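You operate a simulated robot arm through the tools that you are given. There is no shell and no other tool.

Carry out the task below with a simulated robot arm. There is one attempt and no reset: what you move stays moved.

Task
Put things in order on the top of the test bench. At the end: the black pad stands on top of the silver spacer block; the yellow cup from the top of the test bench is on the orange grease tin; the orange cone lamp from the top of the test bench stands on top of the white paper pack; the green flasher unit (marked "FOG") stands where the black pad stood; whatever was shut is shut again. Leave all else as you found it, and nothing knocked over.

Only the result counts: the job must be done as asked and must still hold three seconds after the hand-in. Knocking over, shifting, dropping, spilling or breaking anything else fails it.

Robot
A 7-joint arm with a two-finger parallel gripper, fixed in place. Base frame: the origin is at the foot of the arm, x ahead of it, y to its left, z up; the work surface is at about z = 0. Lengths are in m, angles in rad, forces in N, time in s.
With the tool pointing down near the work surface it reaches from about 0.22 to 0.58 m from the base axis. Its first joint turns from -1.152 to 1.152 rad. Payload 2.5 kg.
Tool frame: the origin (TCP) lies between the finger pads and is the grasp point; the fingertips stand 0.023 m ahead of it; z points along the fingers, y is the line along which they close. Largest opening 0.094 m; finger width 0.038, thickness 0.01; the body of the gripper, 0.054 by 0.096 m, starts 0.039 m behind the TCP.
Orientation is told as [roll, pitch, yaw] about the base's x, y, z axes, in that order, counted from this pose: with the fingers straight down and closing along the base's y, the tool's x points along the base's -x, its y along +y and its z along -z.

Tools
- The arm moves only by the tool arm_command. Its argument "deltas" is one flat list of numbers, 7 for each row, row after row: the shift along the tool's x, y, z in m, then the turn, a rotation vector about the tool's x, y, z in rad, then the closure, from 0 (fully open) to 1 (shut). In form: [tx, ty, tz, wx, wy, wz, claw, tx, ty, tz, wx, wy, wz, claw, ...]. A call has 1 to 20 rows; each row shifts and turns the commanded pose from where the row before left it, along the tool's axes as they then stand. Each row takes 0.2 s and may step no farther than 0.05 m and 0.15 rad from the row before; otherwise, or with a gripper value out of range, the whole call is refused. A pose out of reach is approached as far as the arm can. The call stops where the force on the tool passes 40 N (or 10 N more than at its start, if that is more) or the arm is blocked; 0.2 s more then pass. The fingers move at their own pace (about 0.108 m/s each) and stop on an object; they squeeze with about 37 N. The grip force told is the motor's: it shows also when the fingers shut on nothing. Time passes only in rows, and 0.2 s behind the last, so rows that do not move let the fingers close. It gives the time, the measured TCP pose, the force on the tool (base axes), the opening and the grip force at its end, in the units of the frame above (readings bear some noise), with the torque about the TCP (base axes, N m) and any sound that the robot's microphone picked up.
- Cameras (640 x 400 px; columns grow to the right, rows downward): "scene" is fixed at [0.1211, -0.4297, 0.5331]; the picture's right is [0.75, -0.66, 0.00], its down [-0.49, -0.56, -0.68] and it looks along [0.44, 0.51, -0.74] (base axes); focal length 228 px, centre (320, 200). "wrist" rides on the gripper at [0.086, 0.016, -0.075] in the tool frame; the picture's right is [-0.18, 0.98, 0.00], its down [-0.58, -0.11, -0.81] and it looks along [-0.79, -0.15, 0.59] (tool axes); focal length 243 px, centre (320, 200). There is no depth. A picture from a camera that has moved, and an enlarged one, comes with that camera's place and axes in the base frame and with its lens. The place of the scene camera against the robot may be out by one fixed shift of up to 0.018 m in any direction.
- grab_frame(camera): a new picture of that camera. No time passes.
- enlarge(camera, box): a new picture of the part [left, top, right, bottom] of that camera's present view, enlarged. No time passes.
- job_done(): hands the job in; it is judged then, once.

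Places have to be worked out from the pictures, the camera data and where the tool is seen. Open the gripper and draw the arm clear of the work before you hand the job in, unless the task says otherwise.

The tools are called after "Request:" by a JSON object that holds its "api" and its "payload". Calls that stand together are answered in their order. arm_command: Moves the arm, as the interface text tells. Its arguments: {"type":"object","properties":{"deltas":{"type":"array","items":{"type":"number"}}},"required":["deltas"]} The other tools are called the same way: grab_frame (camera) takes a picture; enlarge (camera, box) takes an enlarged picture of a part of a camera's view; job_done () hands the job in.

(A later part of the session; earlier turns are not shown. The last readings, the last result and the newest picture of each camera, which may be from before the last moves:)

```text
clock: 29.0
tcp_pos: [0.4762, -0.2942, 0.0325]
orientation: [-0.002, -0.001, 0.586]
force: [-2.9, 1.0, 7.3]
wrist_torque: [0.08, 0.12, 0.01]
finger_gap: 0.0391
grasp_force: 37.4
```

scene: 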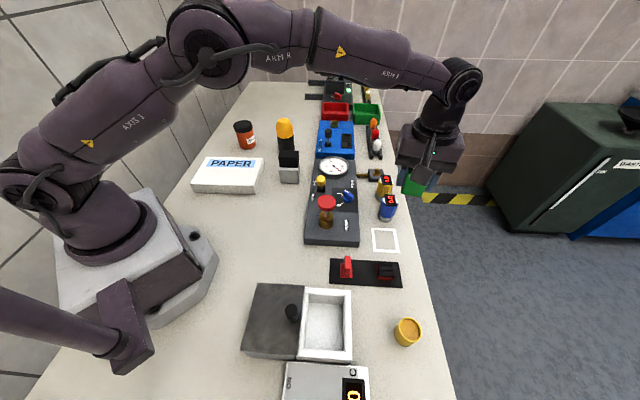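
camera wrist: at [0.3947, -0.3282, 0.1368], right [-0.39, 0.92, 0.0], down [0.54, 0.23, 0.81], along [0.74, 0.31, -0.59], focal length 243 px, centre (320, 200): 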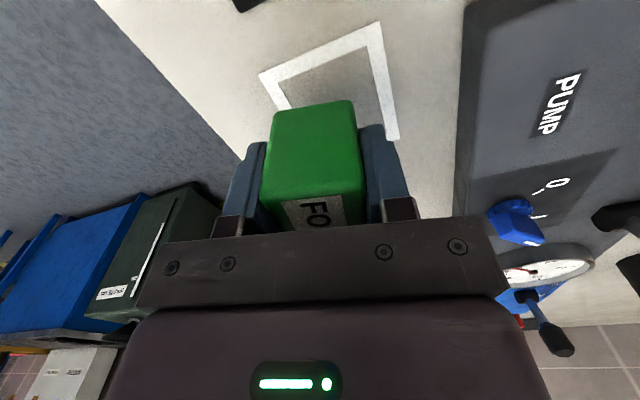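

FOG now rests on the table (7 N reaction). I ease half a millimetre, open the fingers and lift away.

Request:
{"api": "arm_command", "payload": {"deltas": [0, 0, -0.0005, 0, 0, 0, 1, 0, 0, 0, 0, 0, 0, 0.55, 0, 0, 0, 0, 0, 0, 0.45, 0, 0, 0, 0, 0, 0, 0.3, 0, 0, 0, 0, 0, 0, 0.3, 0, 0, -0.02, 0, 0, 0, 0.3, 0, 0, -0.04, 0, 0, 0, 0.3, 0, 0, -0.05, 0, 0, 0, 0.3, 0, 0, -0.05, 0, 0, 0, 0.1, 0, 0, -0.04, 0, 0, 0, 0, 0, 0, 0, 0, 0, 0, 0]}}

Request:
{"api": "grab_frame", "payload": {"camera": "wrist"}}

Request:
{"api": "enlarge", "payload": {"camera": "scene", "box": [340, 200, 440, 270]}}

```text
clock: 31.4
tcp_pos: [0.4753, -0.2949, 0.2331]
orientation: [0.0, 0.001, 0.586]
force: [0.4, 0.1, 0.0]
wrist_torque: [-0.03, -0.04, 0.01]
finger_gap: 0.0939
grasp_force: 0.0
```

```text
taken
camera wrist: at [0.3943, -0.3293, 0.3063], right [-0.39, 0.92, 0.0], down [0.55, 0.23, 0.81], along [0.74, 0.31, -0.59], focal length 243 px, centre (320, 200)
```

wrist: 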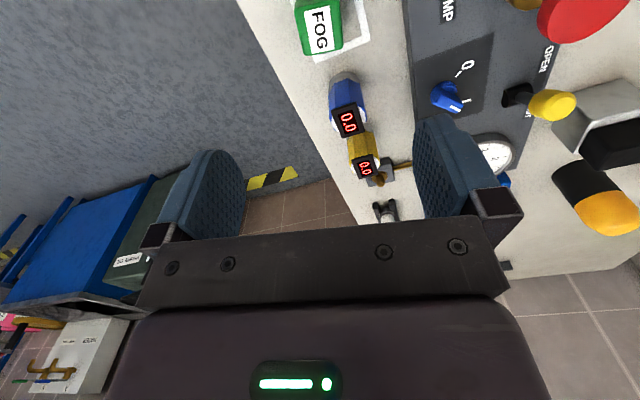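

```text
5.71 times, centred on (390, 235) of scene
camera zoom: at [0.1211, -0.4297, 0.5331], right [0.75, -0.66, 0.0], down [-0.49, -0.56, -0.68], along [0.44, 0.51, -0.74], focal length 1304 px, centre (-80, 0)
```

zoom: 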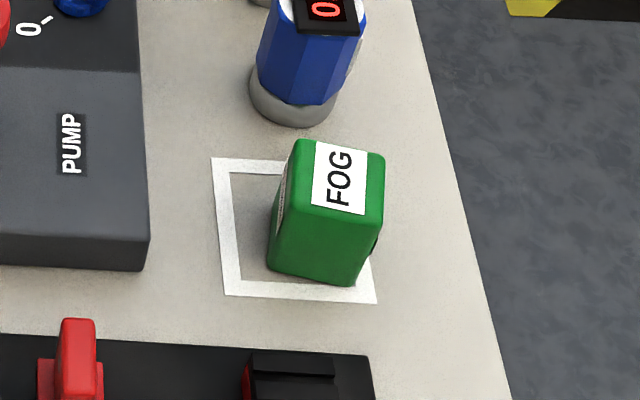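

FOG stands upright inside the frame at about (0.473, -0.296), matching the pad's old place. Next I turn the tool to yaw 0 and move to hover over the yellow cup near (0.318, -0.453).

Request:
{"api": "arm_command", "payload": {"deltas": [0, 0, 0, 0, 0, 0.146, 0, 0, 0, 0, 0, 0, 0.146, 0, 0, 0, 0, 0, 0, 0.146, 0, 0, 0, 0, 0, 0, 0.147, 0, 0.0261, -0.0264, 0, 0, 0, 0, 0, 0.0261, -0.0264, 0, 0, 0, 0, 0, 0.0261, -0.0264, 0, 0, 0, 0, 0, 0.0261, -0.0264, 0, 0, 0, 0, 0, 0.0261, -0.0264, 0, 0, 0, 0, 0, 0.0261, -0.0264, 0, 0, 0, 0, 0, 0, 0, 0.015, 0, 0, 0, 0, 0, 0, 0, 0, 0, 0, 0]}}

Request:
{"api": "grab_frame", "payload": {"camera": "wrist"}}

Request:
{"api": "grab_frame", "payload": {"camera": "scene"}}

Request:
{"api": "enlarge", "payload": {"camera": "wrist", "box": [240, 0, 400, 100]}}

```text
clock: 34.0
tcp_pos: [0.3169, -0.4533, 0.2171]
orientation: [0.001, 0.002, 0.002]
force: [0.1, 0.5, 0.1]
wrist_torque: [0.02, -0.01, -0.01]
finger_gap: 0.0942
grasp_force: 0.0
```

```text
taken
camera wrist: at [0.2303, -0.4357, 0.2914], right [0.18, 0.98, 0.0], down [0.58, -0.11, 0.81], along [0.79, -0.15, -0.59], focal length 243 px, centre (320, 200)
```

wrist: 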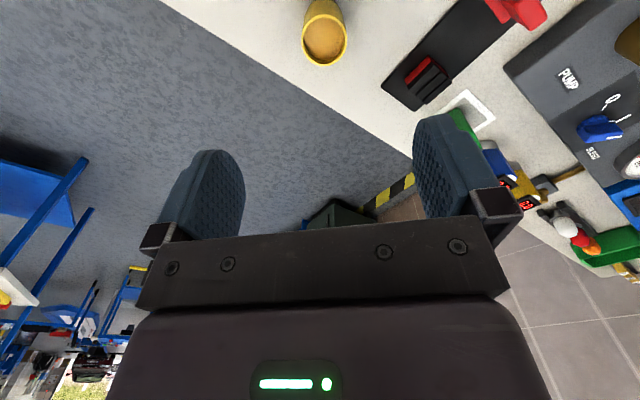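

```text
taken
```

scene: 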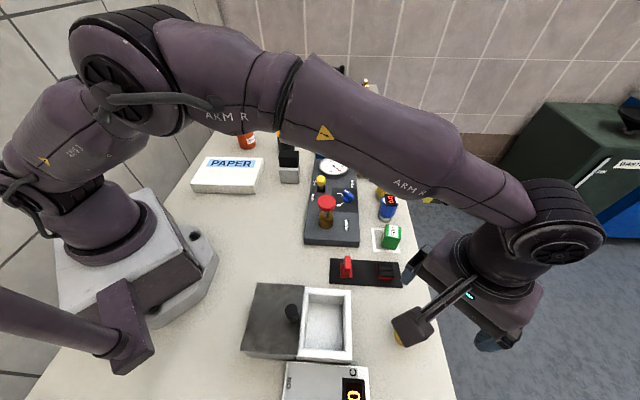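

```text
4.00 times, centred on (320, 50) of wrist
camera zoom: at [0.2303, -0.4357, 0.2914], right [0.18, 0.98, 0.0], down [0.58, -0.11, 0.81], along [0.79, -0.15, -0.59], focal length 970 px, centre (320, 800)
```

zoom: 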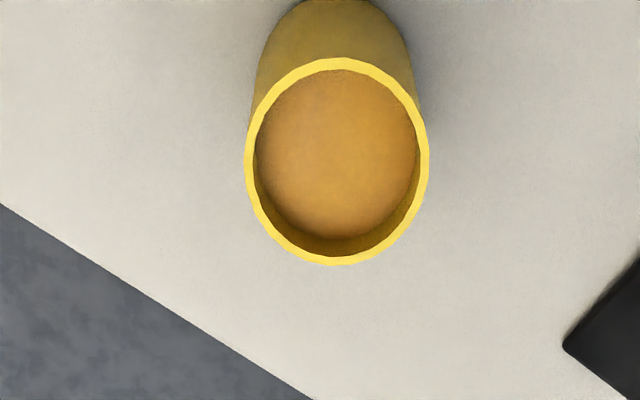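

The cup is under the tool, filled close to the rim, so it must stay level. I descend to z of about 0.12 (fingertips still well above it) for a clearer measurement.

Request:
{"api": "arm_command", "payload": {"deltas": [-0.003, 0.003, 0.03, 0, 0, 0, 0, 0, 0, 0.035, 0, 0, 0, 0, 0, 0, 0.03, 0, 0, 0, 0, 0, 0, 0, 0, 0, 0, 0]}}

Request:
{"api": "grab_frame", "payload": {"camera": "wrist"}}

Request:
{"api": "enlarge", "payload": {"camera": "wrist", "box": [240, 0, 400, 130]}}

```text
clock: 35.0
tcp_pos: [0.3221, -0.4481, 0.1208]
orientation: [-0.001, 0.001, -0.002]
force: [0.7, -0.9, -0.5]
wrist_torque: [0.0, 0.0, 0.04]
finger_gap: 0.0939
grasp_force: 0.0
```

```text
taken
camera wrist: at [0.2356, -0.4318, 0.196], right [0.18, 0.98, 0.0], down [0.58, -0.11, 0.81], along [0.79, -0.15, -0.59], focal length 243 px, centre (320, 200)
```

wrist: 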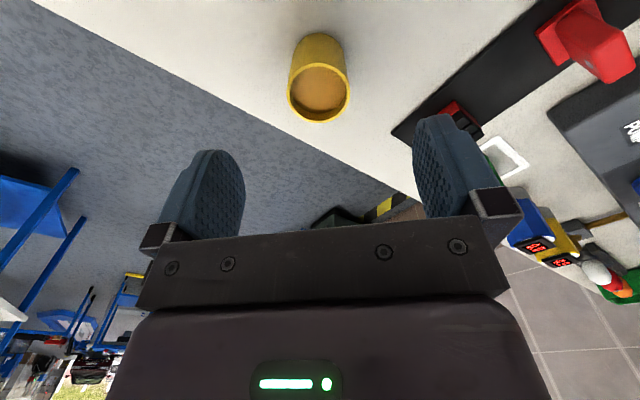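

```text
3.08 times, centred on (320, 65) of wrist
camera zoom: at [0.2356, -0.4318, 0.196], right [0.18, 0.98, 0.0], down [0.58, -0.11, 0.81], along [0.79, -0.15, -0.59], focal length 746 px, centre (320, 615)
```

zoom: 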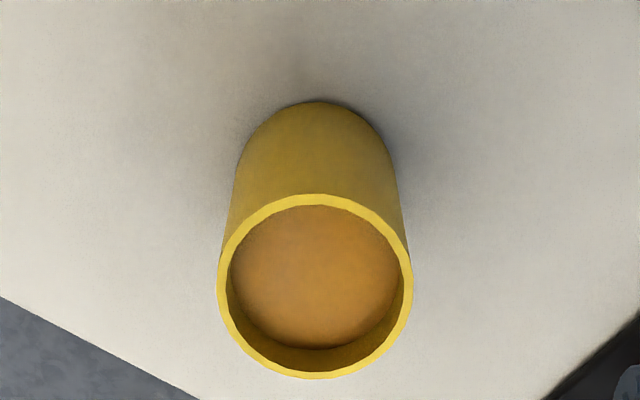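

The cup's centre is (0.322, -0.449), about 42 mm across and 46 mm tall, right under the TCP. I descend to z 0.030 and close the fingers gradually.

Request:
{"api": "arm_command", "payload": {"deltas": [0, -0.001, 0.03, 0, 0, 0, 0, 0, 0, 0.03, 0, 0, 0, 0, 0, 0, 0.02, 0, 0, 0, 0, 0, 0, 0.0105, 0, 0, 0, 0, 0, 0, 0, 0, 0, 0, 0.3, 0, 0, 0, 0, 0, 0, 0.42, 0, 0, 0, 0, 0, 0, 0.5, 0, 0, 0, 0, 0, 0, 0.55, 0, 0, 0, 0, 0, 0, 0.6, 0, 0, 0, 0, 0, 0, 0.6]}}

Request:
{"api": "grab_frame", "payload": {"camera": "wrist"}}

```text
clock: 37.2
tcp_pos: [0.3206, -0.4492, 0.0317]
orientation: [0.001, -0.002, 0.0]
force: [-0.4, 0.3, 0.8]
wrist_torque: [-0.03, 0.02, 0.01]
finger_gap: 0.0407
grasp_force: 37.2
```

```text
taken
camera wrist: at [0.235, -0.4333, 0.1053], right [0.18, 0.98, 0.0], down [0.58, -0.11, 0.81], along [0.79, -0.15, -0.59], focal length 243 px, centre (320, 200)
```

wrist: 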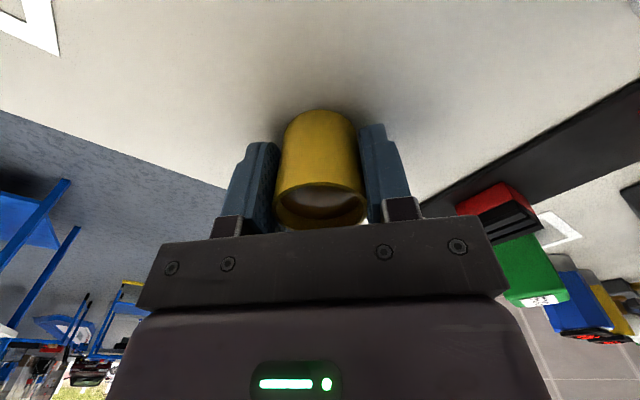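

The cup is held (gap 41 mm). I lift it slowly and level to about z 0.24.

Request:
{"api": "arm_command", "payload": {"deltas": [0, 0, -0.006, 0, 0, 0, 0.7, 0, 0, -0.015, 0, 0, 0, 0.7, 0, 0, -0.03, 0, 0, 0, 0.7, 0, 0, -0.04, 0, 0, 0, 0.7, 0, 0, -0.04, 0, 0, 0, 0.7, 0, 0, -0.04, 0, 0, 0, 0.7, 0, 0, -0.025, 0, 0, 0, 0.7, 0, 0, -0.012, 0, 0, 0, 0.7, 0, 0, 0, 0, 0, 0, 0.7]}}

Request:
{"api": "grab_frame", "payload": {"camera": "wrist"}}

Request:
{"api": "grab_frame", "payload": {"camera": "scene"}}

```text
clock: 39.2
tcp_pos: [0.3212, -0.4515, 0.24]
orientation: [0.0, 0.002, 0.001]
force: [-0.3, 0.1, -0.4]
wrist_torque: [0.0, -0.01, 0.01]
finger_gap: 0.0404
grasp_force: 37.5
```

```text
taken
camera wrist: at [0.2354, -0.4355, 0.3148], right [0.18, 0.98, 0.0], down [0.58, -0.11, 0.81], along [0.79, -0.15, -0.59], focal length 243 px, centre (320, 200)
```

wrist: 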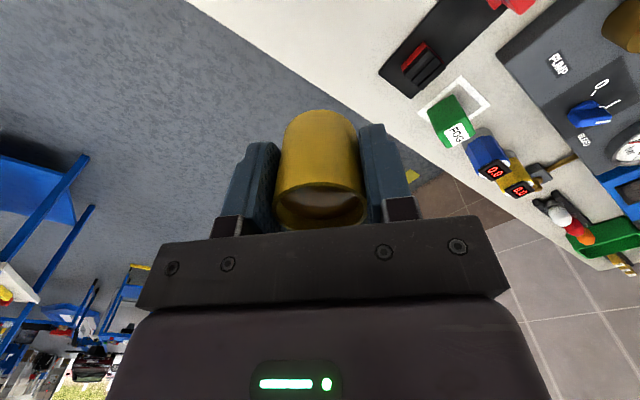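

```text
taken
```

scene: 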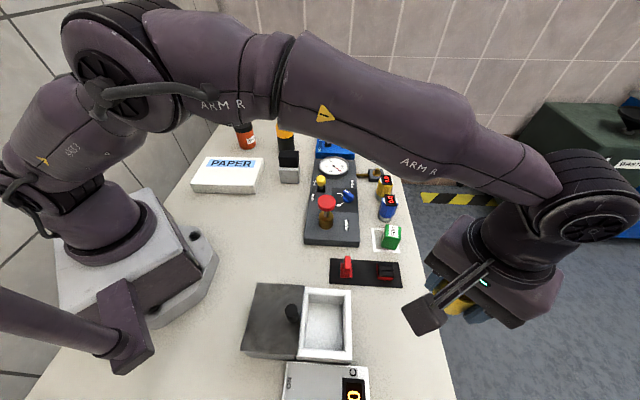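

Level and steady. Now I swing the cup across at z 0.24 with gentle ramps toward the tin, stopping at about y = 0.30 to measure the tin's lid.

Request:
{"api": "arm_command", "payload": {"deltas": [-0.0017, 0.015, 0, 0, 0, 0, 0.7, -0.0034, 0.03, 0, 0, 0, 0, 0.7, -0.005, 0.044, 0, 0, 0, 0, 0.7, -0.005, 0.044, 0, 0, 0, 0, 0.7, -0.005, 0.044, 0, 0, 0, 0, 0.7, -0.005, 0.044, 0, 0, 0, 0, 0.7, -0.005, 0.044, 0, 0, 0, 0, 0.7, -0.005, 0.044, 0, 0, 0, 0, 0.7, -0.005, 0.044, 0, 0, 0, 0, 0.7, -0.005, 0.044, 0, 0, 0, 0, 0.7, -0.005, 0.044, 0, 0, 0, 0, 0.7, -0.005, 0.044, 0, 0, 0, 0, 0.7, -0.005, 0.044, 0, 0, 0, 0, 0.7, -0.005, 0.044, 0, 0, 0, 0, 0.7, -0.005, 0.044, 0, 0, 0, 0, 0.7, -0.005, 0.044, 0, 0, 0, 0, 0.7, -0.005, 0.044, 0, 0, 0, 0, 0.7, -0.0034, 0.03, 0, 0, 0, 0, 0.7, -0.0017, 0.015, 0, 0, 0, 0, 0.7, 0, 0, 0, 0, 0, 0, 0.7]}}

Request:
{"api": "grab_frame", "payload": {"camera": "wrist"}}

Request:
{"api": "grab_frame", "payload": {"camera": "scene"}}

Request:
{"api": "enlarge", "payload": {"camera": "wrist", "box": [280, 0, 440, 100]}}

```text
clock: 43.4
tcp_pos: [0.4086, 0.301, 0.241]
orientation: [0.001, 0.001, 0.0]
force: [0.8, 0.2, -1.2]
wrist_torque: [0.01, -0.02, 0.01]
finger_gap: 0.0403
grasp_force: 37.1
```

```text
taken
camera wrist: at [0.3216, 0.3174, 0.3142], right [0.18, 0.98, 0.0], down [0.58, -0.11, 0.81], along [0.79, -0.15, -0.59], focal length 243 px, centre (320, 200)
```

wrist: 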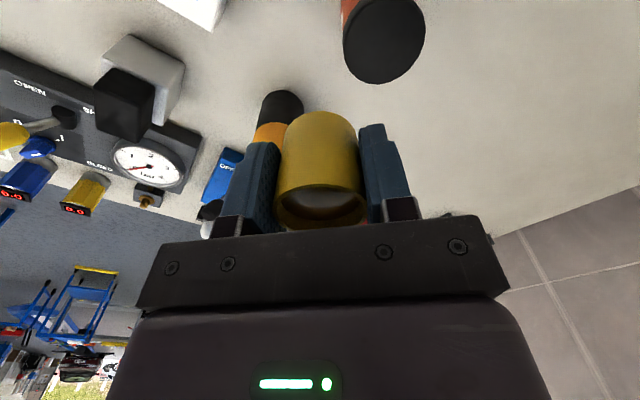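

```text
taken
```

scene: 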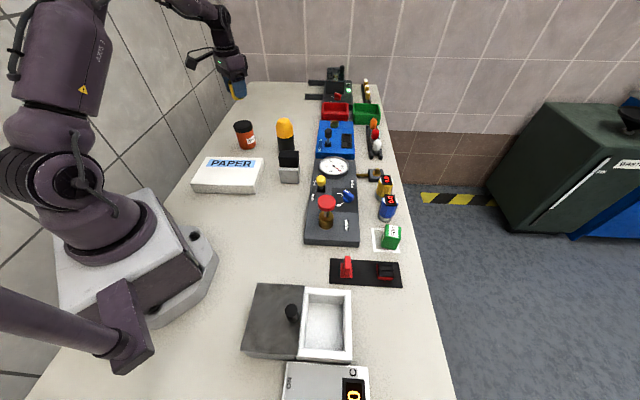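

```text
4.00 times, centred on (360, 50) of wrist
camera zoom: at [0.3216, 0.3174, 0.3142], right [0.18, 0.98, 0.0], down [0.58, -0.11, 0.81], along [0.79, -0.15, -0.59], focal length 970 px, centre (160, 800)
```

zoom: 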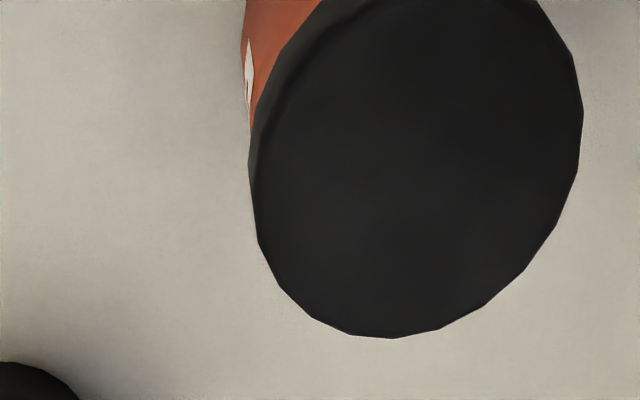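

The lid's top appears centred near (0.411, 0.354) if it is 0.09 high. I check the tin's height with an unobstructed scene zoom.

Request:
{"api": "enlarge", "payload": {"camera": "scene", "box": [220, 110, 300, 160]}}

Request:
{"api": "enlarge", "payload": {"camera": "scene", "box": [200, 50, 280, 110]}}

```text
8.00 times, centred on (260, 135) of scene
camera zoom: at [0.1211, -0.4297, 0.5331], right [0.75, -0.66, 0.0], down [-0.49, -0.56, -0.68], along [0.44, 0.51, -0.74], focal length 1825 px, centre (800, 720)
```

zoom: 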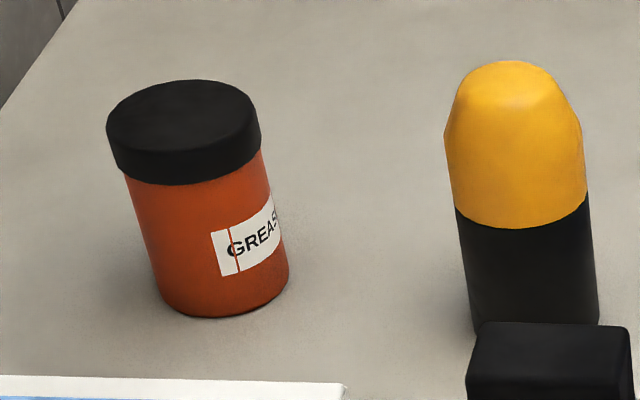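

```text
6.67 times, centred on (240, 80) of scene
camera zoom: at [0.1211, -0.4297, 0.5331], right [0.75, -0.66, 0.0], down [-0.49, -0.56, -0.68], along [0.44, 0.51, -0.74], focal length 1521 px, centre (853, 1000)
```

zoom: 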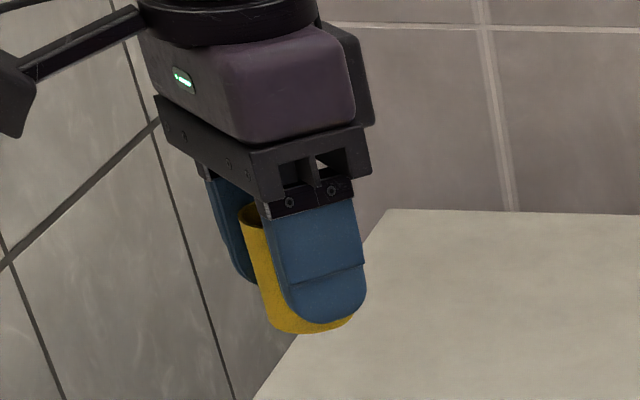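

The tin stands about 0.092 high with a lid about 0.07 across, centred near (0.411, 0.354). I move the cup over it and descend to z of about 0.15 gently.

Request:
{"api": "arm_command", "payload": {"deltas": [-0.0004, 0.013, 0, 0, 0, 0, 0.7, -0.0005, 0.02, 0, 0, 0, 0, 0.7, -0.0004, 0.013, 0, 0, 0, 0, 0.7, 0, 0.007, 0, 0, 0, 0, 0.7, 0, 0, 0.01, 0, 0, 0, 0.7, 0, 0, 0.025, 0, 0, 0, 0.7, 0, 0, 0.03, 0, 0, 0, 0.7, 0, 0, 0.015, 0, 0, 0, 0.7, 0, 0, 0.008, 0, 0, 0, 0.7, 0, 0, 0, 0, 0, 0, 0.7]}}

Request:
{"api": "grab_frame", "payload": {"camera": "wrist"}}

Request:
{"api": "enlarge", "payload": {"camera": "scene", "box": [200, 90, 280, 150]}}

```text
clock: 45.6
tcp_pos: [0.4094, 0.3531, 0.151]
orientation: [0.0, 0.0, 0.0]
force: [-0.3, 0.7, 0.0]
wrist_torque: [-0.02, 0.0, -0.01]
finger_gap: 0.0404
grasp_force: 37.3
```

```text
taken
camera wrist: at [0.322, 0.3689, 0.2245], right [0.18, 0.98, 0.0], down [0.58, -0.11, 0.81], along [0.79, -0.15, -0.59], focal length 243 px, centre (320, 200)
```

wrist: 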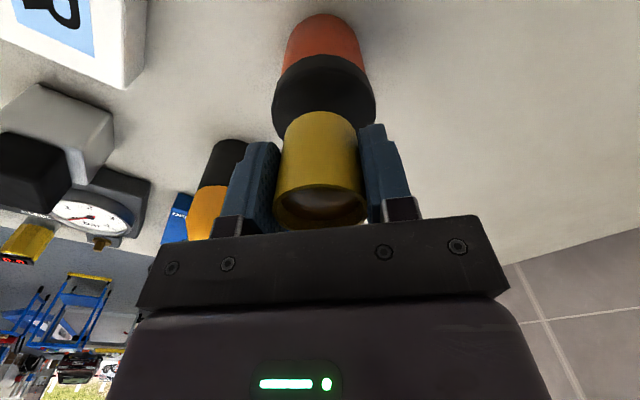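

```text
6.67 times, centred on (240, 120) of scene
camera zoom: at [0.1211, -0.4297, 0.5331], right [0.75, -0.66, 0.0], down [-0.49, -0.56, -0.68], along [0.44, 0.51, -0.74], focal length 1521 px, centre (853, 733)
```

zoom: 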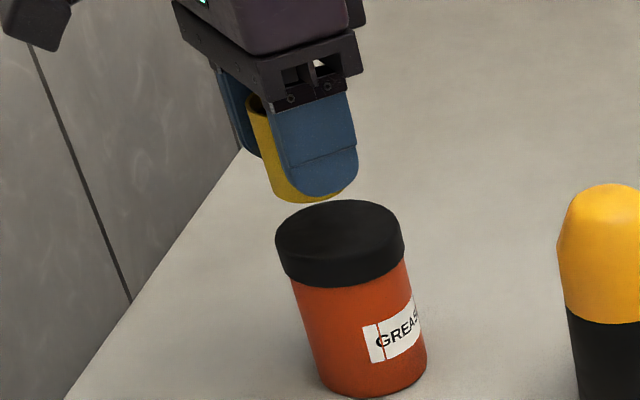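

I want a finer check of the tin's centre relative to the cup, so I enlarge the wrist view around the tin.

Request:
{"api": "enlarge", "payload": {"camera": "wrist", "box": [240, 0, 400, 130]}}

```text
3.08 times, centred on (320, 65) of wrist
camera zoom: at [0.322, 0.3689, 0.2245], right [0.18, 0.98, 0.0], down [0.58, -0.11, 0.81], along [0.79, -0.15, -0.59], focal length 746 px, centre (320, 615)
```

zoom: 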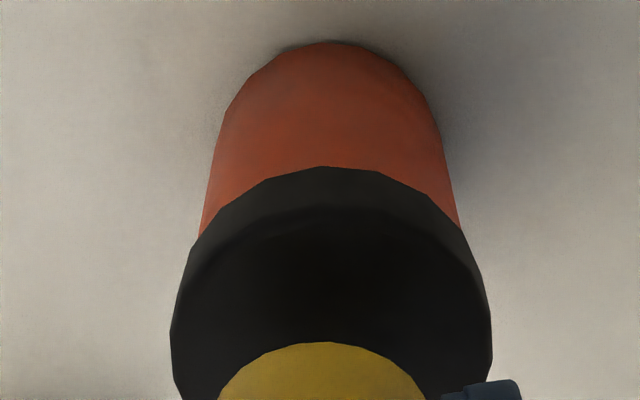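

The tin's centre works out at (0.416, 0.355) while the cup is over (0.410, 0.353), so I shift 6 mm out and 2 mm left and lower to just above the lid.

Request:
{"api": "arm_command", "payload": {"deltas": [-0.003, 0.001, 0, 0, 0, 0, 0.7, -0.003, 0.001, 0.005, 0, 0, 0, 0.7, 0, 0, 0.01, 0, 0, 0, 0.7, 0, 0, 0.007, 0, 0, 0, 0.7, 0, 0, 0.003, 0, 0, 0, 0.7, 0, 0, 0, 0, 0, 0, 0.7]}}

Request:
{"api": "enlarge", "payload": {"camera": "scene", "box": [210, 100, 280, 155]}}

Request:
{"api": "enlarge", "payload": {"camera": "wrist", "box": [240, 0, 400, 130]}}

```text
clock: 47.0
tcp_pos: [0.4154, 0.3555, 0.1263]
orientation: [0.001, -0.001, -0.002]
force: [-0.8, 0.3, -0.8]
wrist_torque: [0.01, -0.02, -0.03]
finger_gap: 0.0405
grasp_force: 37.3
```

```text
7.27 times, centred on (245, 128) of scene
camera zoom: at [0.1211, -0.4297, 0.5331], right [0.75, -0.66, 0.0], down [-0.49, -0.56, -0.68], along [0.44, 0.51, -0.74], focal length 1659 px, centre (866, 727)
```

zoom: 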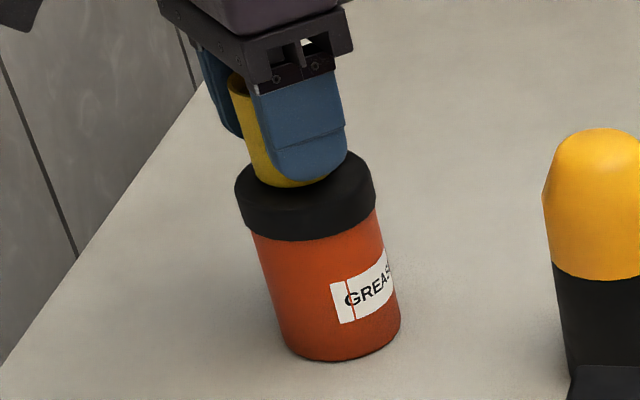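

```text
3.08 times, centred on (320, 65) of wrist
camera zoom: at [0.3286, 0.3715, 0.2004], right [0.18, 0.98, 0.0], down [0.58, -0.11, 0.81], along [0.79, -0.15, -0.59], focal length 746 px, centre (320, 615)
```

zoom: 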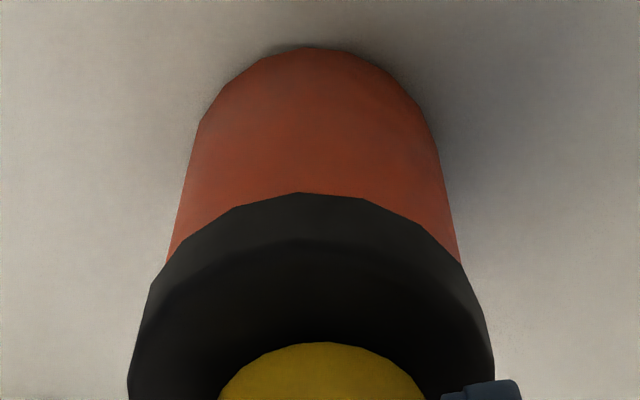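

The cup is centred within about 2 mm over the lid, with a few millimetres of gap. I lower in 1 mm steps and watch the force.

Request:
{"api": "arm_command", "payload": {"deltas": [0, -0.001, 0.0015, 0, 0, 0, 0.7, 0, 0, 0.001, 0, 0, 0, 0.7, 0, 0, 0, 0, 0, 0, 0.7]}}

```text
clock: 47.8
tcp_pos: [0.4147, 0.354, 0.1241]
orientation: [0.002, 0.0, -0.001]
force: [-0.4, -1.0, -1.4]
wrist_torque: [-0.01, -0.02, -0.01]
finger_gap: 0.0404
grasp_force: 37.0
```

No contact yet at z 0.124; I continue lowering by about 2 mm.

Request:
{"api": "arm_command", "payload": {"deltas": [0, 0, 0.001, 0, 0, 0, 0.7, 0, 0, 0.001, 0, 0, 0, 0.7, 0, 0, 0, 0, 0, 0, 0.7]}}

```text
clock: 48.6
tcp_pos: [0.4147, 0.3549, 0.1226]
orientation: [0.003, -0.001, 0.0]
force: [-1.0, -0.7, 7.1]
wrist_torque: [-0.09, 0.02, -0.04]
finger_gap: 0.0405
grasp_force: 36.5
```

Contact with the lid (7 N) at z 0.1226. I ease half a millimetre, open the fingers slowly and hold.

Request:
{"api": "arm_command", "payload": {"deltas": [0, 0, -0.0004, 0, 0, 0, 0.6, 0, 0, 0, 0, 0, 0, 0.54, 0, 0, 0, 0, 0, 0, 0.48, 0, 0, 0, 0, 0, 0, 0.4, 0, 0, 0, 0, 0, 0, 0.3, 0, 0, 0, 0, 0, 0, 0.3]}}

Request:
{"api": "grab_frame", "payload": {"camera": "wrist"}}

Request:
{"api": "enlarge", "payload": {"camera": "scene", "box": [210, 100, 280, 155]}}

```text
clock: 50.0
tcp_pos: [0.4137, 0.3543, 0.1236]
orientation: [0.001, 0.001, 0.0]
force: [0.5, -0.1, -0.1]
wrist_torque: [0.02, 0.03, -0.02]
finger_gap: 0.0656
grasp_force: 0.1
```

```text
taken
camera wrist: at [0.3281, 0.3705, 0.197], right [0.18, 0.98, 0.0], down [0.58, -0.11, 0.81], along [0.79, -0.15, -0.59], focal length 243 px, centre (320, 200)
```

wrist: 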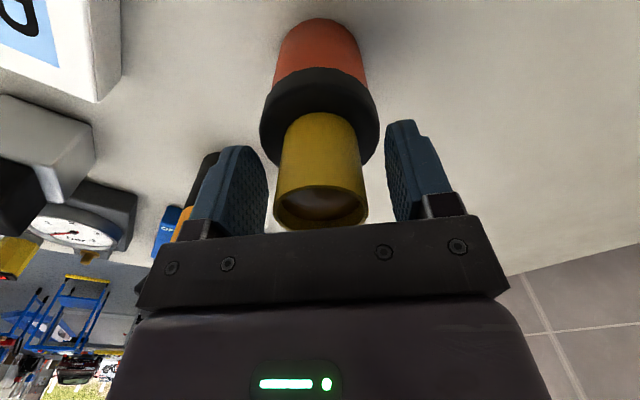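

```text
7.27 times, centred on (245, 128) of scene
camera zoom: at [0.1211, -0.4297, 0.5331], right [0.75, -0.66, 0.0], down [-0.49, -0.56, -0.68], along [0.44, 0.51, -0.74], focal length 1659 px, centre (866, 727)
```

zoom: 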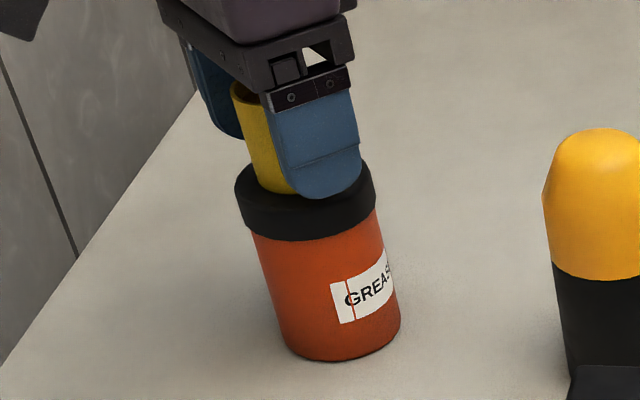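

The cup stands free and upright on the tin. I rise straight up and then move to hover near the orange lamp at (0.50, 0.229).

Request:
{"api": "arm_command", "payload": {"deltas": [0, 0, -0.01, 0, 0, 0, 0.3, 0, 0, -0.03, 0, 0, 0, 0.3, 0, 0, -0.04, 0, 0, 0, 0.3, 0, 0, -0.045, 0, 0, 0, 0.2, 0, 0, -0.01, 0, 0, 0, 0, -0.0215, -0.03125, 0, 0, 0, 0, 0, -0.0215, -0.03125, 0, 0, 0, 0, 0, -0.0215, -0.03125, 0, 0, 0, 0, 0, -0.0215, -0.03125, 0, 0, 0, 0, 0, 0, 0, 0, 0, 0, 0, 0]}}

Request:
{"api": "grab_frame", "payload": {"camera": "wrist"}}

Request:
{"api": "enlarge", "payload": {"camera": "wrist", "box": [240, 0, 400, 130]}}

Request:
{"api": "grab_frame", "payload": {"camera": "scene"}}

```text
clock: 52.2
tcp_pos: [0.5011, 0.2306, 0.2569]
orientation: [-0.001, 0.001, 0.0]
force: [0.1, -0.1, -0.1]
wrist_torque: [-0.02, 0.0, 0.01]
finger_gap: 0.094
grasp_force: 0.1
```

```text
taken
camera wrist: at [0.4143, 0.2466, 0.3307], right [0.18, 0.98, 0.0], down [0.58, -0.11, 0.81], along [0.79, -0.15, -0.59], focal length 243 px, centre (320, 200)
```

wrist: 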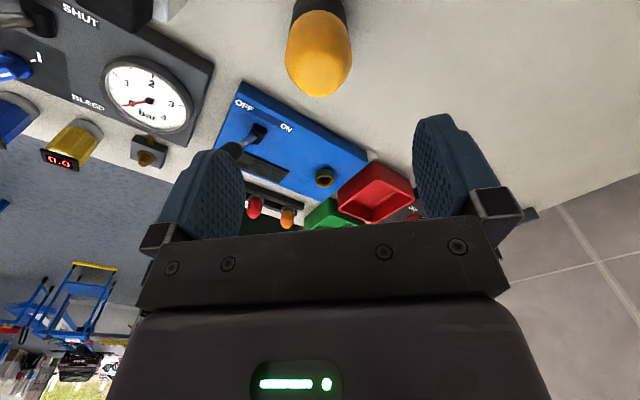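

```text
3.08 times, centred on (320, 65) of wrist
camera zoom: at [0.4143, 0.2466, 0.3307], right [0.18, 0.98, 0.0], down [0.58, -0.11, 0.81], along [0.79, -0.15, -0.59], focal length 746 px, centre (320, 615)
```

zoom: 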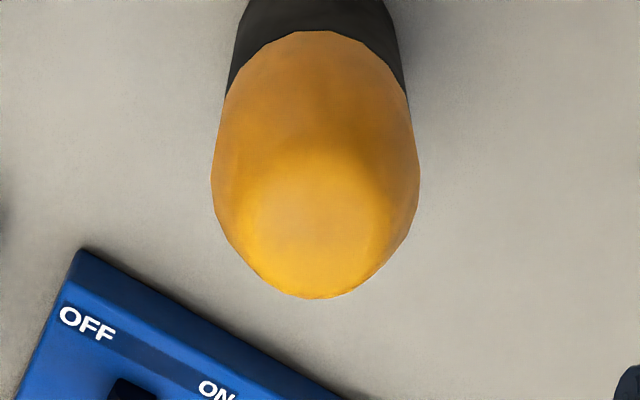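

```text
taken
```

scene: 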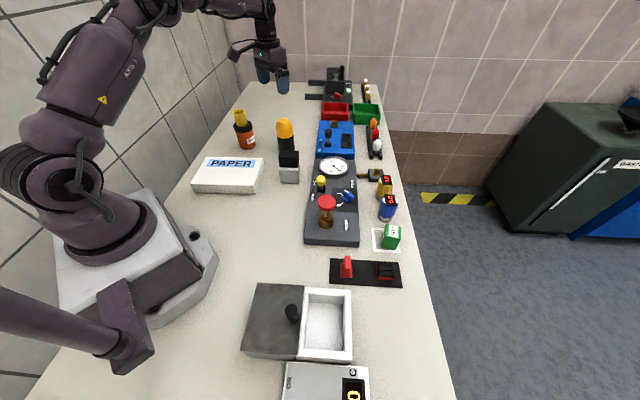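

The lamp (60 mm across, about 0.132 tall, straight sided to about 0.105) is centred near (0.513, 0.227); the paper's centre computes to (0.274, 0.211). I centre over the lamp and descend to z 0.175 for a check.

Request:
{"api": "arm_command", "payload": {"deltas": [-0.0125, -0.0036, 0, 0, 0, 0, 0, 0, 0, 0.03, 0, 0, 0, 0, 0, 0, 0.035, 0, 0, 0, 0, 0, 0, 0.017, 0, 0, 0, 0, 0, 0, 0, 0, 0, 0, 0]}}

Request:
{"api": "grab_frame", "payload": {"camera": "wrist"}}

Request:
{"api": "enlarge", "payload": {"camera": "wrist", "box": [240, 20, 400, 150]}}

Request:
{"api": "enlarge", "payload": {"camera": "scene", "box": [210, 70, 330, 170]}}

```text
clock: 53.4
tcp_pos: [0.5136, 0.2265, 0.1744]
orientation: [0.0, 0.0, 0.0]
force: [-0.2, 0.8, 0.6]
wrist_torque: [0.01, 0.04, 0.03]
finger_gap: 0.0939
grasp_force: 0.0
```

```text
taken
camera wrist: at [0.4273, 0.2419, 0.2488], right [0.18, 0.98, 0.0], down [0.58, -0.11, 0.81], along [0.79, -0.15, -0.59], focal length 243 px, centre (320, 200)
```

wrist: 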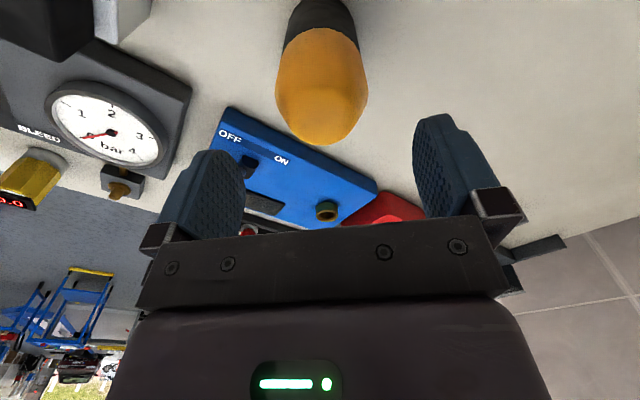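

```text
3.08 times, centred on (320, 85) of wrist
camera zoom: at [0.4273, 0.2419, 0.2488], right [0.18, 0.98, 0.0], down [0.58, -0.11, 0.81], along [0.79, -0.15, -0.59], focal length 746 px, centre (320, 554)
```

zoom: 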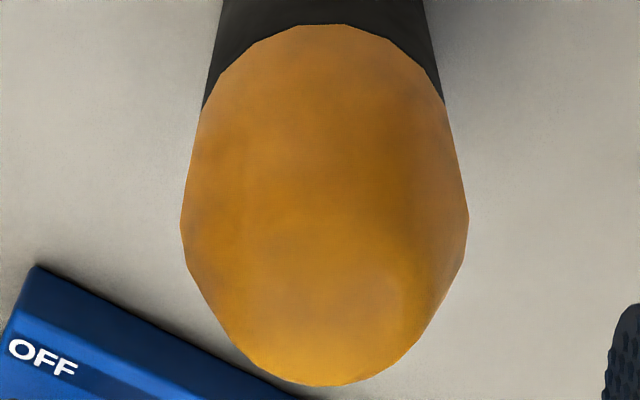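

```text
4.00 times, centred on (270, 120) of scene
camera zoom: at [0.1211, -0.4297, 0.5331], right [0.75, -0.66, 0.0], down [-0.49, -0.56, -0.68], along [0.44, 0.51, -0.74], focal length 912 px, centre (520, 520)
```

zoom: 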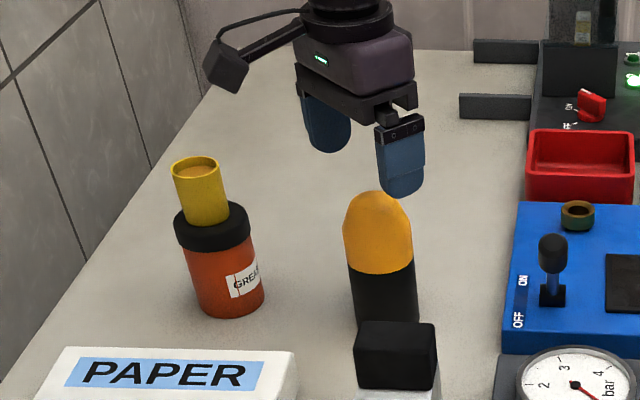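

The lamp is centred under the open fingers and the cup stands fine. I descend to z of about 0.104, where the pads reach the straight-sided part, and check force before closing.

Request:
{"api": "arm_command", "payload": {"deltas": [0, 0.001, 0.03, 0, 0, 0, 0, 0, 0, 0.02, 0, 0, 0, 0, 0, 0, 0.012, 0, 0, 0, 0, 0, 0, 0.006, 0, 0, 0, 0, 0, 0, 0.002, 0, 0, 0, 0, 0, 0, 0, 0, 0, 0, 0]}}

Request:
{"api": "grab_frame", "payload": {"camera": "wrist"}}

Request:
{"api": "enlarge", "payload": {"camera": "scene", "box": [240, 80, 330, 160]}}

```text
clock: 54.8
tcp_pos: [0.5131, 0.2273, 0.1051]
orientation: [0.002, 0.0, 0.001]
force: [-0.3, 1.1, -0.1]
wrist_torque: [0.03, 0.01, 0.02]
finger_gap: 0.0941
grasp_force: 0.1
```

```text
taken
camera wrist: at [0.4264, 0.243, 0.1802], right [0.18, 0.98, 0.0], down [0.58, -0.11, 0.81], along [0.79, -0.15, -0.59], focal length 243 px, centre (320, 200)
```

wrist: 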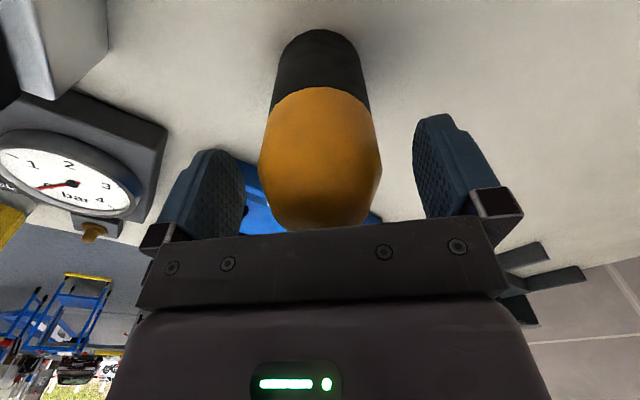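

```text
5.00 times, centred on (285, 120) of scene
camera zoom: at [0.1211, -0.4297, 0.5331], right [0.75, -0.66, 0.0], down [-0.49, -0.56, -0.68], along [0.44, 0.51, -0.74], focal length 1141 px, centre (495, 600)
```

zoom: 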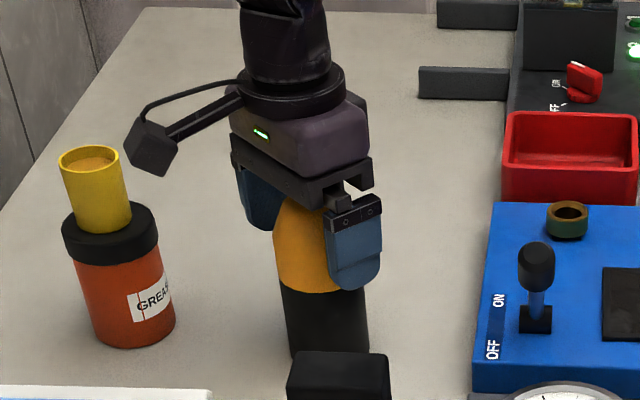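

The lamp is centred (columns 259–382). I go 3 mm lower for more pad contact and close gently.

Request:
{"api": "arm_command", "payload": {"deltas": [0, 0, 0.003, 0, 0, 0, 0, 0, 0, 0, 0, 0, 0, 0.2, 0, 0, 0, 0, 0, 0, 0.3, 0, 0, 0, 0, 0, 0, 0.36, 0, 0, 0, 0, 0, 0, 0.42, 0, 0, 0, 0, 0, 0, 0.6, 0, 0, 0, 0, 0, 0, 0.6]}}

Request:
{"api": "grab_frame", "payload": {"camera": "wrist"}}

Request:
{"api": "enlarge", "payload": {"camera": "scene", "box": [240, 80, 330, 160]}}

```text
clock: 56.4
tcp_pos: [0.5123, 0.2282, 0.1044]
orientation: [-0.001, 0.0, 0.001]
force: [0.0, -0.4, -0.1]
wrist_torque: [0.0, -0.01, -0.01]
finger_gap: 0.0611
grasp_force: 36.8
```

```text
taken
camera wrist: at [0.4261, 0.243, 0.1769], right [0.18, 0.98, 0.0], down [0.58, -0.11, 0.81], along [0.79, -0.15, -0.59], focal length 243 px, centre (320, 200)
```

wrist: 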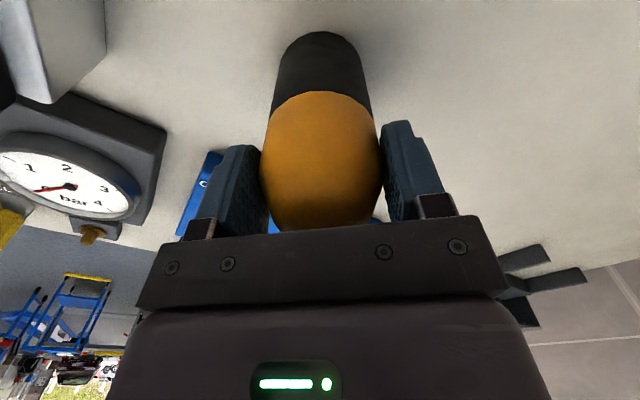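

```text
5.00 times, centred on (285, 120) of scene
camera zoom: at [0.1211, -0.4297, 0.5331], right [0.75, -0.66, 0.0], down [-0.49, -0.56, -0.68], along [0.44, 0.51, -0.74], focal length 1141 px, centre (495, 600)
```

zoom: 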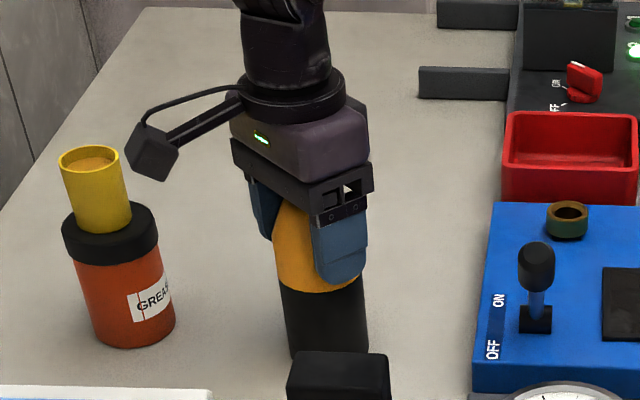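

Gripped at 61 mm with 37 N. I lift a few centimetres slowly and check that the lamp follows without slipping.

Request:
{"api": "arm_command", "payload": {"deltas": [0, 0, -0.004, 0, 0, 0, 0.8, 0, 0, -0.008, 0, 0, 0, 0.8, 0, 0, -0.015, 0, 0, 0, 0.8, 0, 0, -0.015, 0, 0, 0, 0.8, 0, 0, 0, 0, 0, 0, 0.8]}}

Request:
{"api": "grab_frame", "payload": {"camera": "wrist"}}

Request:
{"api": "enlarge", "payload": {"camera": "scene", "box": [240, 80, 330, 160]}}

```text
clock: 57.6
tcp_pos: [0.5125, 0.225, 0.1428]
orientation: [-0.001, -0.001, 0.0]
force: [-0.5, -0.2, -0.5]
wrist_torque: [-0.01, 0.04, -0.03]
finger_gap: 0.0612
grasp_force: 36.7
```

```text
taken
camera wrist: at [0.4262, 0.2422, 0.2174], right [0.18, 0.98, 0.0], down [0.58, -0.11, 0.81], along [0.79, -0.15, -0.59], focal length 243 px, centre (320, 200)
```

wrist: 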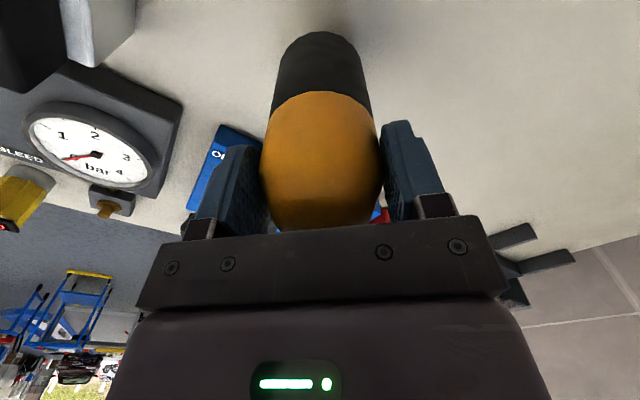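

```text
5.00 times, centred on (285, 120) of scene
camera zoom: at [0.1211, -0.4297, 0.5331], right [0.75, -0.66, 0.0], down [-0.49, -0.56, -0.68], along [0.44, 0.51, -0.74], focal length 1141 px, centre (495, 600)
```

zoom: 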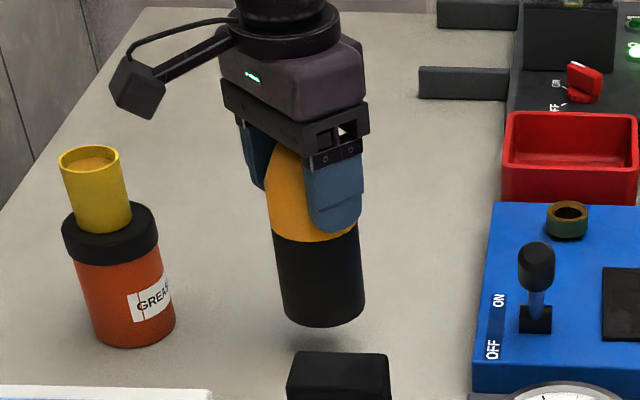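

Lamp lifted cleanly with no slip. I raise it to z of about 0.26 and bring it in over the paper pack's centre (0.274, 0.211).

Request:
{"api": "arm_command", "payload": {"deltas": [0, 0, -0.02, 0, 0, 0, 0.8, 0, 0, -0.035, 0, 0, 0, 0.8, 0, 0, -0.035, 0, 0, 0, 0.8, 0, 0, -0.02, 0, 0, 0, 0.8, 0, 0, -0.008, 0, 0, 0, 0.8, 0.015, -0.002, 0, 0, 0, 0, 0.8, 0.03, -0.002, 0, 0, 0, 0, 0.8, 0.036, -0.002, 0, 0, 0, 0, 0.8, 0.036, -0.002, 0, 0, 0, 0, 0.8, 0.036, -0.002, 0, 0, 0, 0, 0.8, 0.036, -0.002, 0, 0, 0, 0, 0.8, 0.03, -0.002, 0, 0, 0, 0, 0.8, 0.0195, -0.002, 0, 0, 0, 0, 0.8, 0, 0, 0, 0, 0, 0, 0.8]}}

Request:
{"api": "grab_frame", "payload": {"camera": "wrist"}}

Request:
{"api": "grab_frame", "payload": {"camera": "scene"}}

```text
clock: 60.6
tcp_pos: [0.2742, 0.2109, 0.2635]
orientation: [0.0, 0.0, -0.001]
force: [0.2, -0.1, -1.3]
wrist_torque: [0.02, 0.0, 0.0]
finger_gap: 0.0612
grasp_force: 36.9
```

```text
taken
camera wrist: at [0.1872, 0.2268, 0.3371], right [0.18, 0.98, 0.0], down [0.58, -0.11, 0.81], along [0.79, -0.15, -0.59], focal length 243 px, centre (320, 200)
```

wrist: 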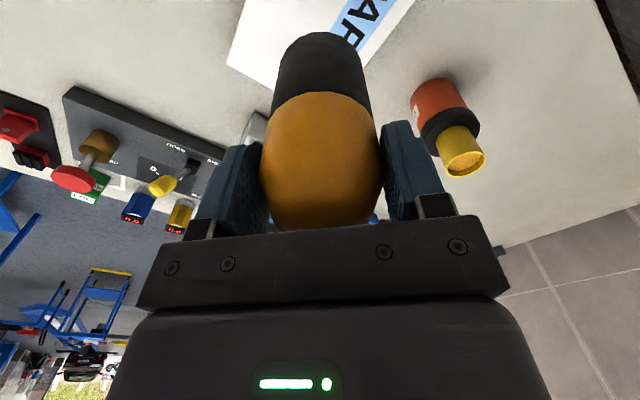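

```text
taken
```

scene: 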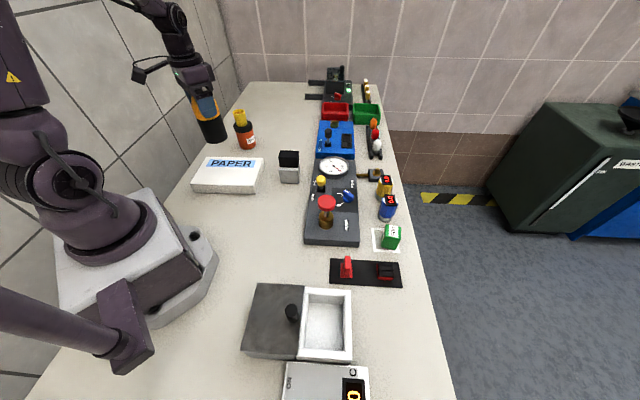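

The lamp is above the paper pack. I descend to z of about 0.155 (lamp bottom about 15 mm above the pack) and check.

Request:
{"api": "arm_command", "payload": {"deltas": [0, 0, 0.015, 0, 0, 0, 0.8, 0, 0, 0.03, 0, 0, 0, 0.8, 0, 0, 0.03, 0, 0, 0, 0.8, 0, 0, 0.022, 0, 0, 0, 0.8, 0, 0, 0.01, 0, 0, 0, 0.8, 0, 0, 0, 0, 0, 0, 0.8]}}

Request:
{"api": "grab_frame", "payload": {"camera": "wrist"}}

Request:
{"api": "enlarge", "payload": {"camera": "scene", "box": [170, 90, 300, 200]}}

```text
clock: 62.0
tcp_pos: [0.2759, 0.2116, 0.1556]
orientation: [0.0, 0.0, -0.002]
force: [0.0, -0.1, -1.2]
wrist_torque: [-0.01, 0.0, 0.01]
finger_gap: 0.0608
grasp_force: 36.9
```

```text
taken
camera wrist: at [0.189, 0.2267, 0.2294], right [0.18, 0.98, 0.0], down [0.58, -0.11, 0.81], along [0.79, -0.15, -0.59], focal length 243 px, centre (320, 200)
```

wrist: 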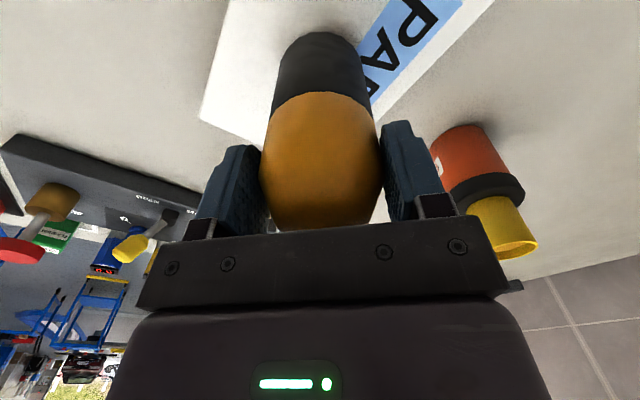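

```text
3.64 times, centred on (235, 145) of scene
camera zoom: at [0.1211, -0.4297, 0.5331], right [0.75, -0.66, 0.0], down [-0.49, -0.56, -0.68], along [0.44, 0.51, -0.74], focal length 830 px, centre (629, 400)
```

zoom: 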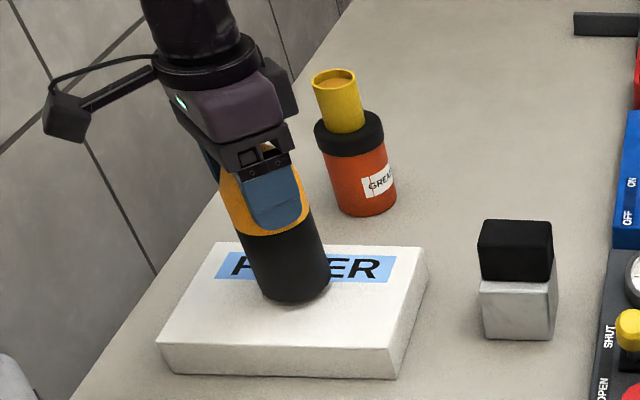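

The lamp is well inside the pack's top face. I lower slowly to find contact.

Request:
{"api": "arm_command", "payload": {"deltas": [0, 0, 0.006, 0, 0, 0, 0.8, 0, 0, 0.004, 0, 0, 0, 0.8, 0, 0, 0.002, 0, 0, 0, 0.8, 0, 0, 0, 0, 0, 0, 0.8]}}

```text
clock: 63.0
tcp_pos: [0.2744, 0.2111, 0.1433]
orientation: [0.0, 0.001, -0.001]
force: [-0.4, -0.6, -1.5]
wrist_torque: [-0.02, 0.02, 0.0]
finger_gap: 0.0611
grasp_force: 37.5
```

Still no contact at z 0.143; two more millimetre steps.

Request:
{"api": "arm_command", "payload": {"deltas": [0, 0, 0.001, 0, 0, 0, 0.8, 0, 0, 0.001, 0, 0, 0, 0.8, 0, 0, 0, 0, 0, 0, 0.8]}}

```text
clock: 63.8
tcp_pos: [0.2751, 0.2113, 0.143]
orientation: [0.0, 0.0, 0.0]
force: [-8.2, -6.3, 31.5]
wrist_torque: [-0.66, 0.0, -0.12]
finger_gap: 0.0613
grasp_force: 37.3
```

Firm contact (31 N), so the lamp is seated and I'm pressing slightly; I back off a bit over a millimetre before opening.

Request:
{"api": "arm_command", "payload": {"deltas": [0, 0, -0.0012, 0, 0, 0, 0.8, 0, 0, 0, 0, 0, 0, 0.8]}}

```text
clock: 64.4
tcp_pos: [0.2742, 0.2109, 0.1424]
orientation: [-0.001, 0.0, 0.002]
force: [-0.5, 0.5, 0.5]
wrist_torque: [-0.01, -0.11, -0.01]
finger_gap: 0.061
grasp_force: 37.1
```

Force is now near zero with the lamp seated on the pack. I open the fingers in small steps.

Request:
{"api": "arm_command", "payload": {"deltas": [0, 0, 0, 0, 0, 0, 0.34, 0, 0, 0, 0, 0, 0, 0.3, 0, 0, 0, 0, 0, 0, 0.22, 0, 0, 0, 0, 0, 0, 0.1, 0, 0, 0, 0, 0, 0, 0, 0, 0, 0, 0, 0, 0, 0]}}

Request:
{"api": "grab_frame", "payload": {"camera": "wrist"}}

Request:
{"api": "enlarge", "payload": {"camera": "scene", "box": [170, 90, 300, 200]}}

```text
clock: 65.8
tcp_pos: [0.2743, 0.2104, 0.1433]
orientation: [0.001, 0.001, -0.002]
force: [-0.5, 0.5, 0.2]
wrist_torque: [-0.01, -0.01, 0.02]
finger_gap: 0.0941
grasp_force: 0.1
```

```text
taken
camera wrist: at [0.1881, 0.2269, 0.2171], right [0.18, 0.98, 0.0], down [0.58, -0.11, 0.81], along [0.79, -0.15, -0.59], focal length 243 px, centre (320, 200)
```

wrist: 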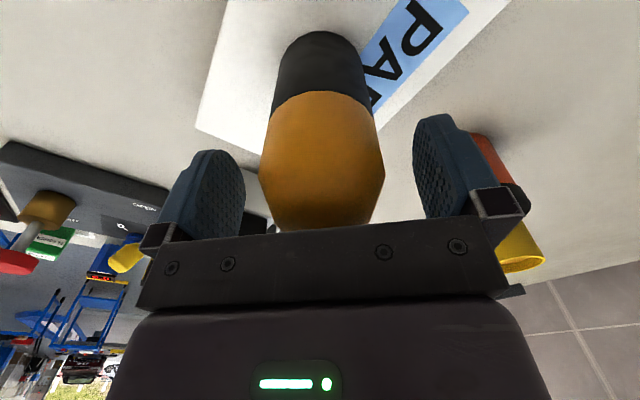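

```text
3.64 times, centred on (235, 145) of scene
camera zoom: at [0.1211, -0.4297, 0.5331], right [0.75, -0.66, 0.0], down [-0.49, -0.56, -0.68], along [0.44, 0.51, -0.74], focal length 830 px, centre (629, 400)
```

zoom: 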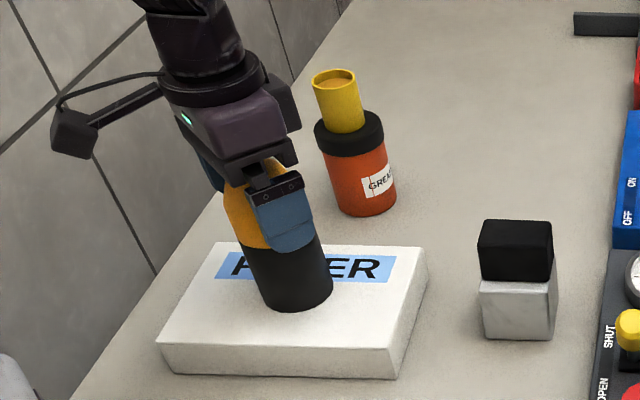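

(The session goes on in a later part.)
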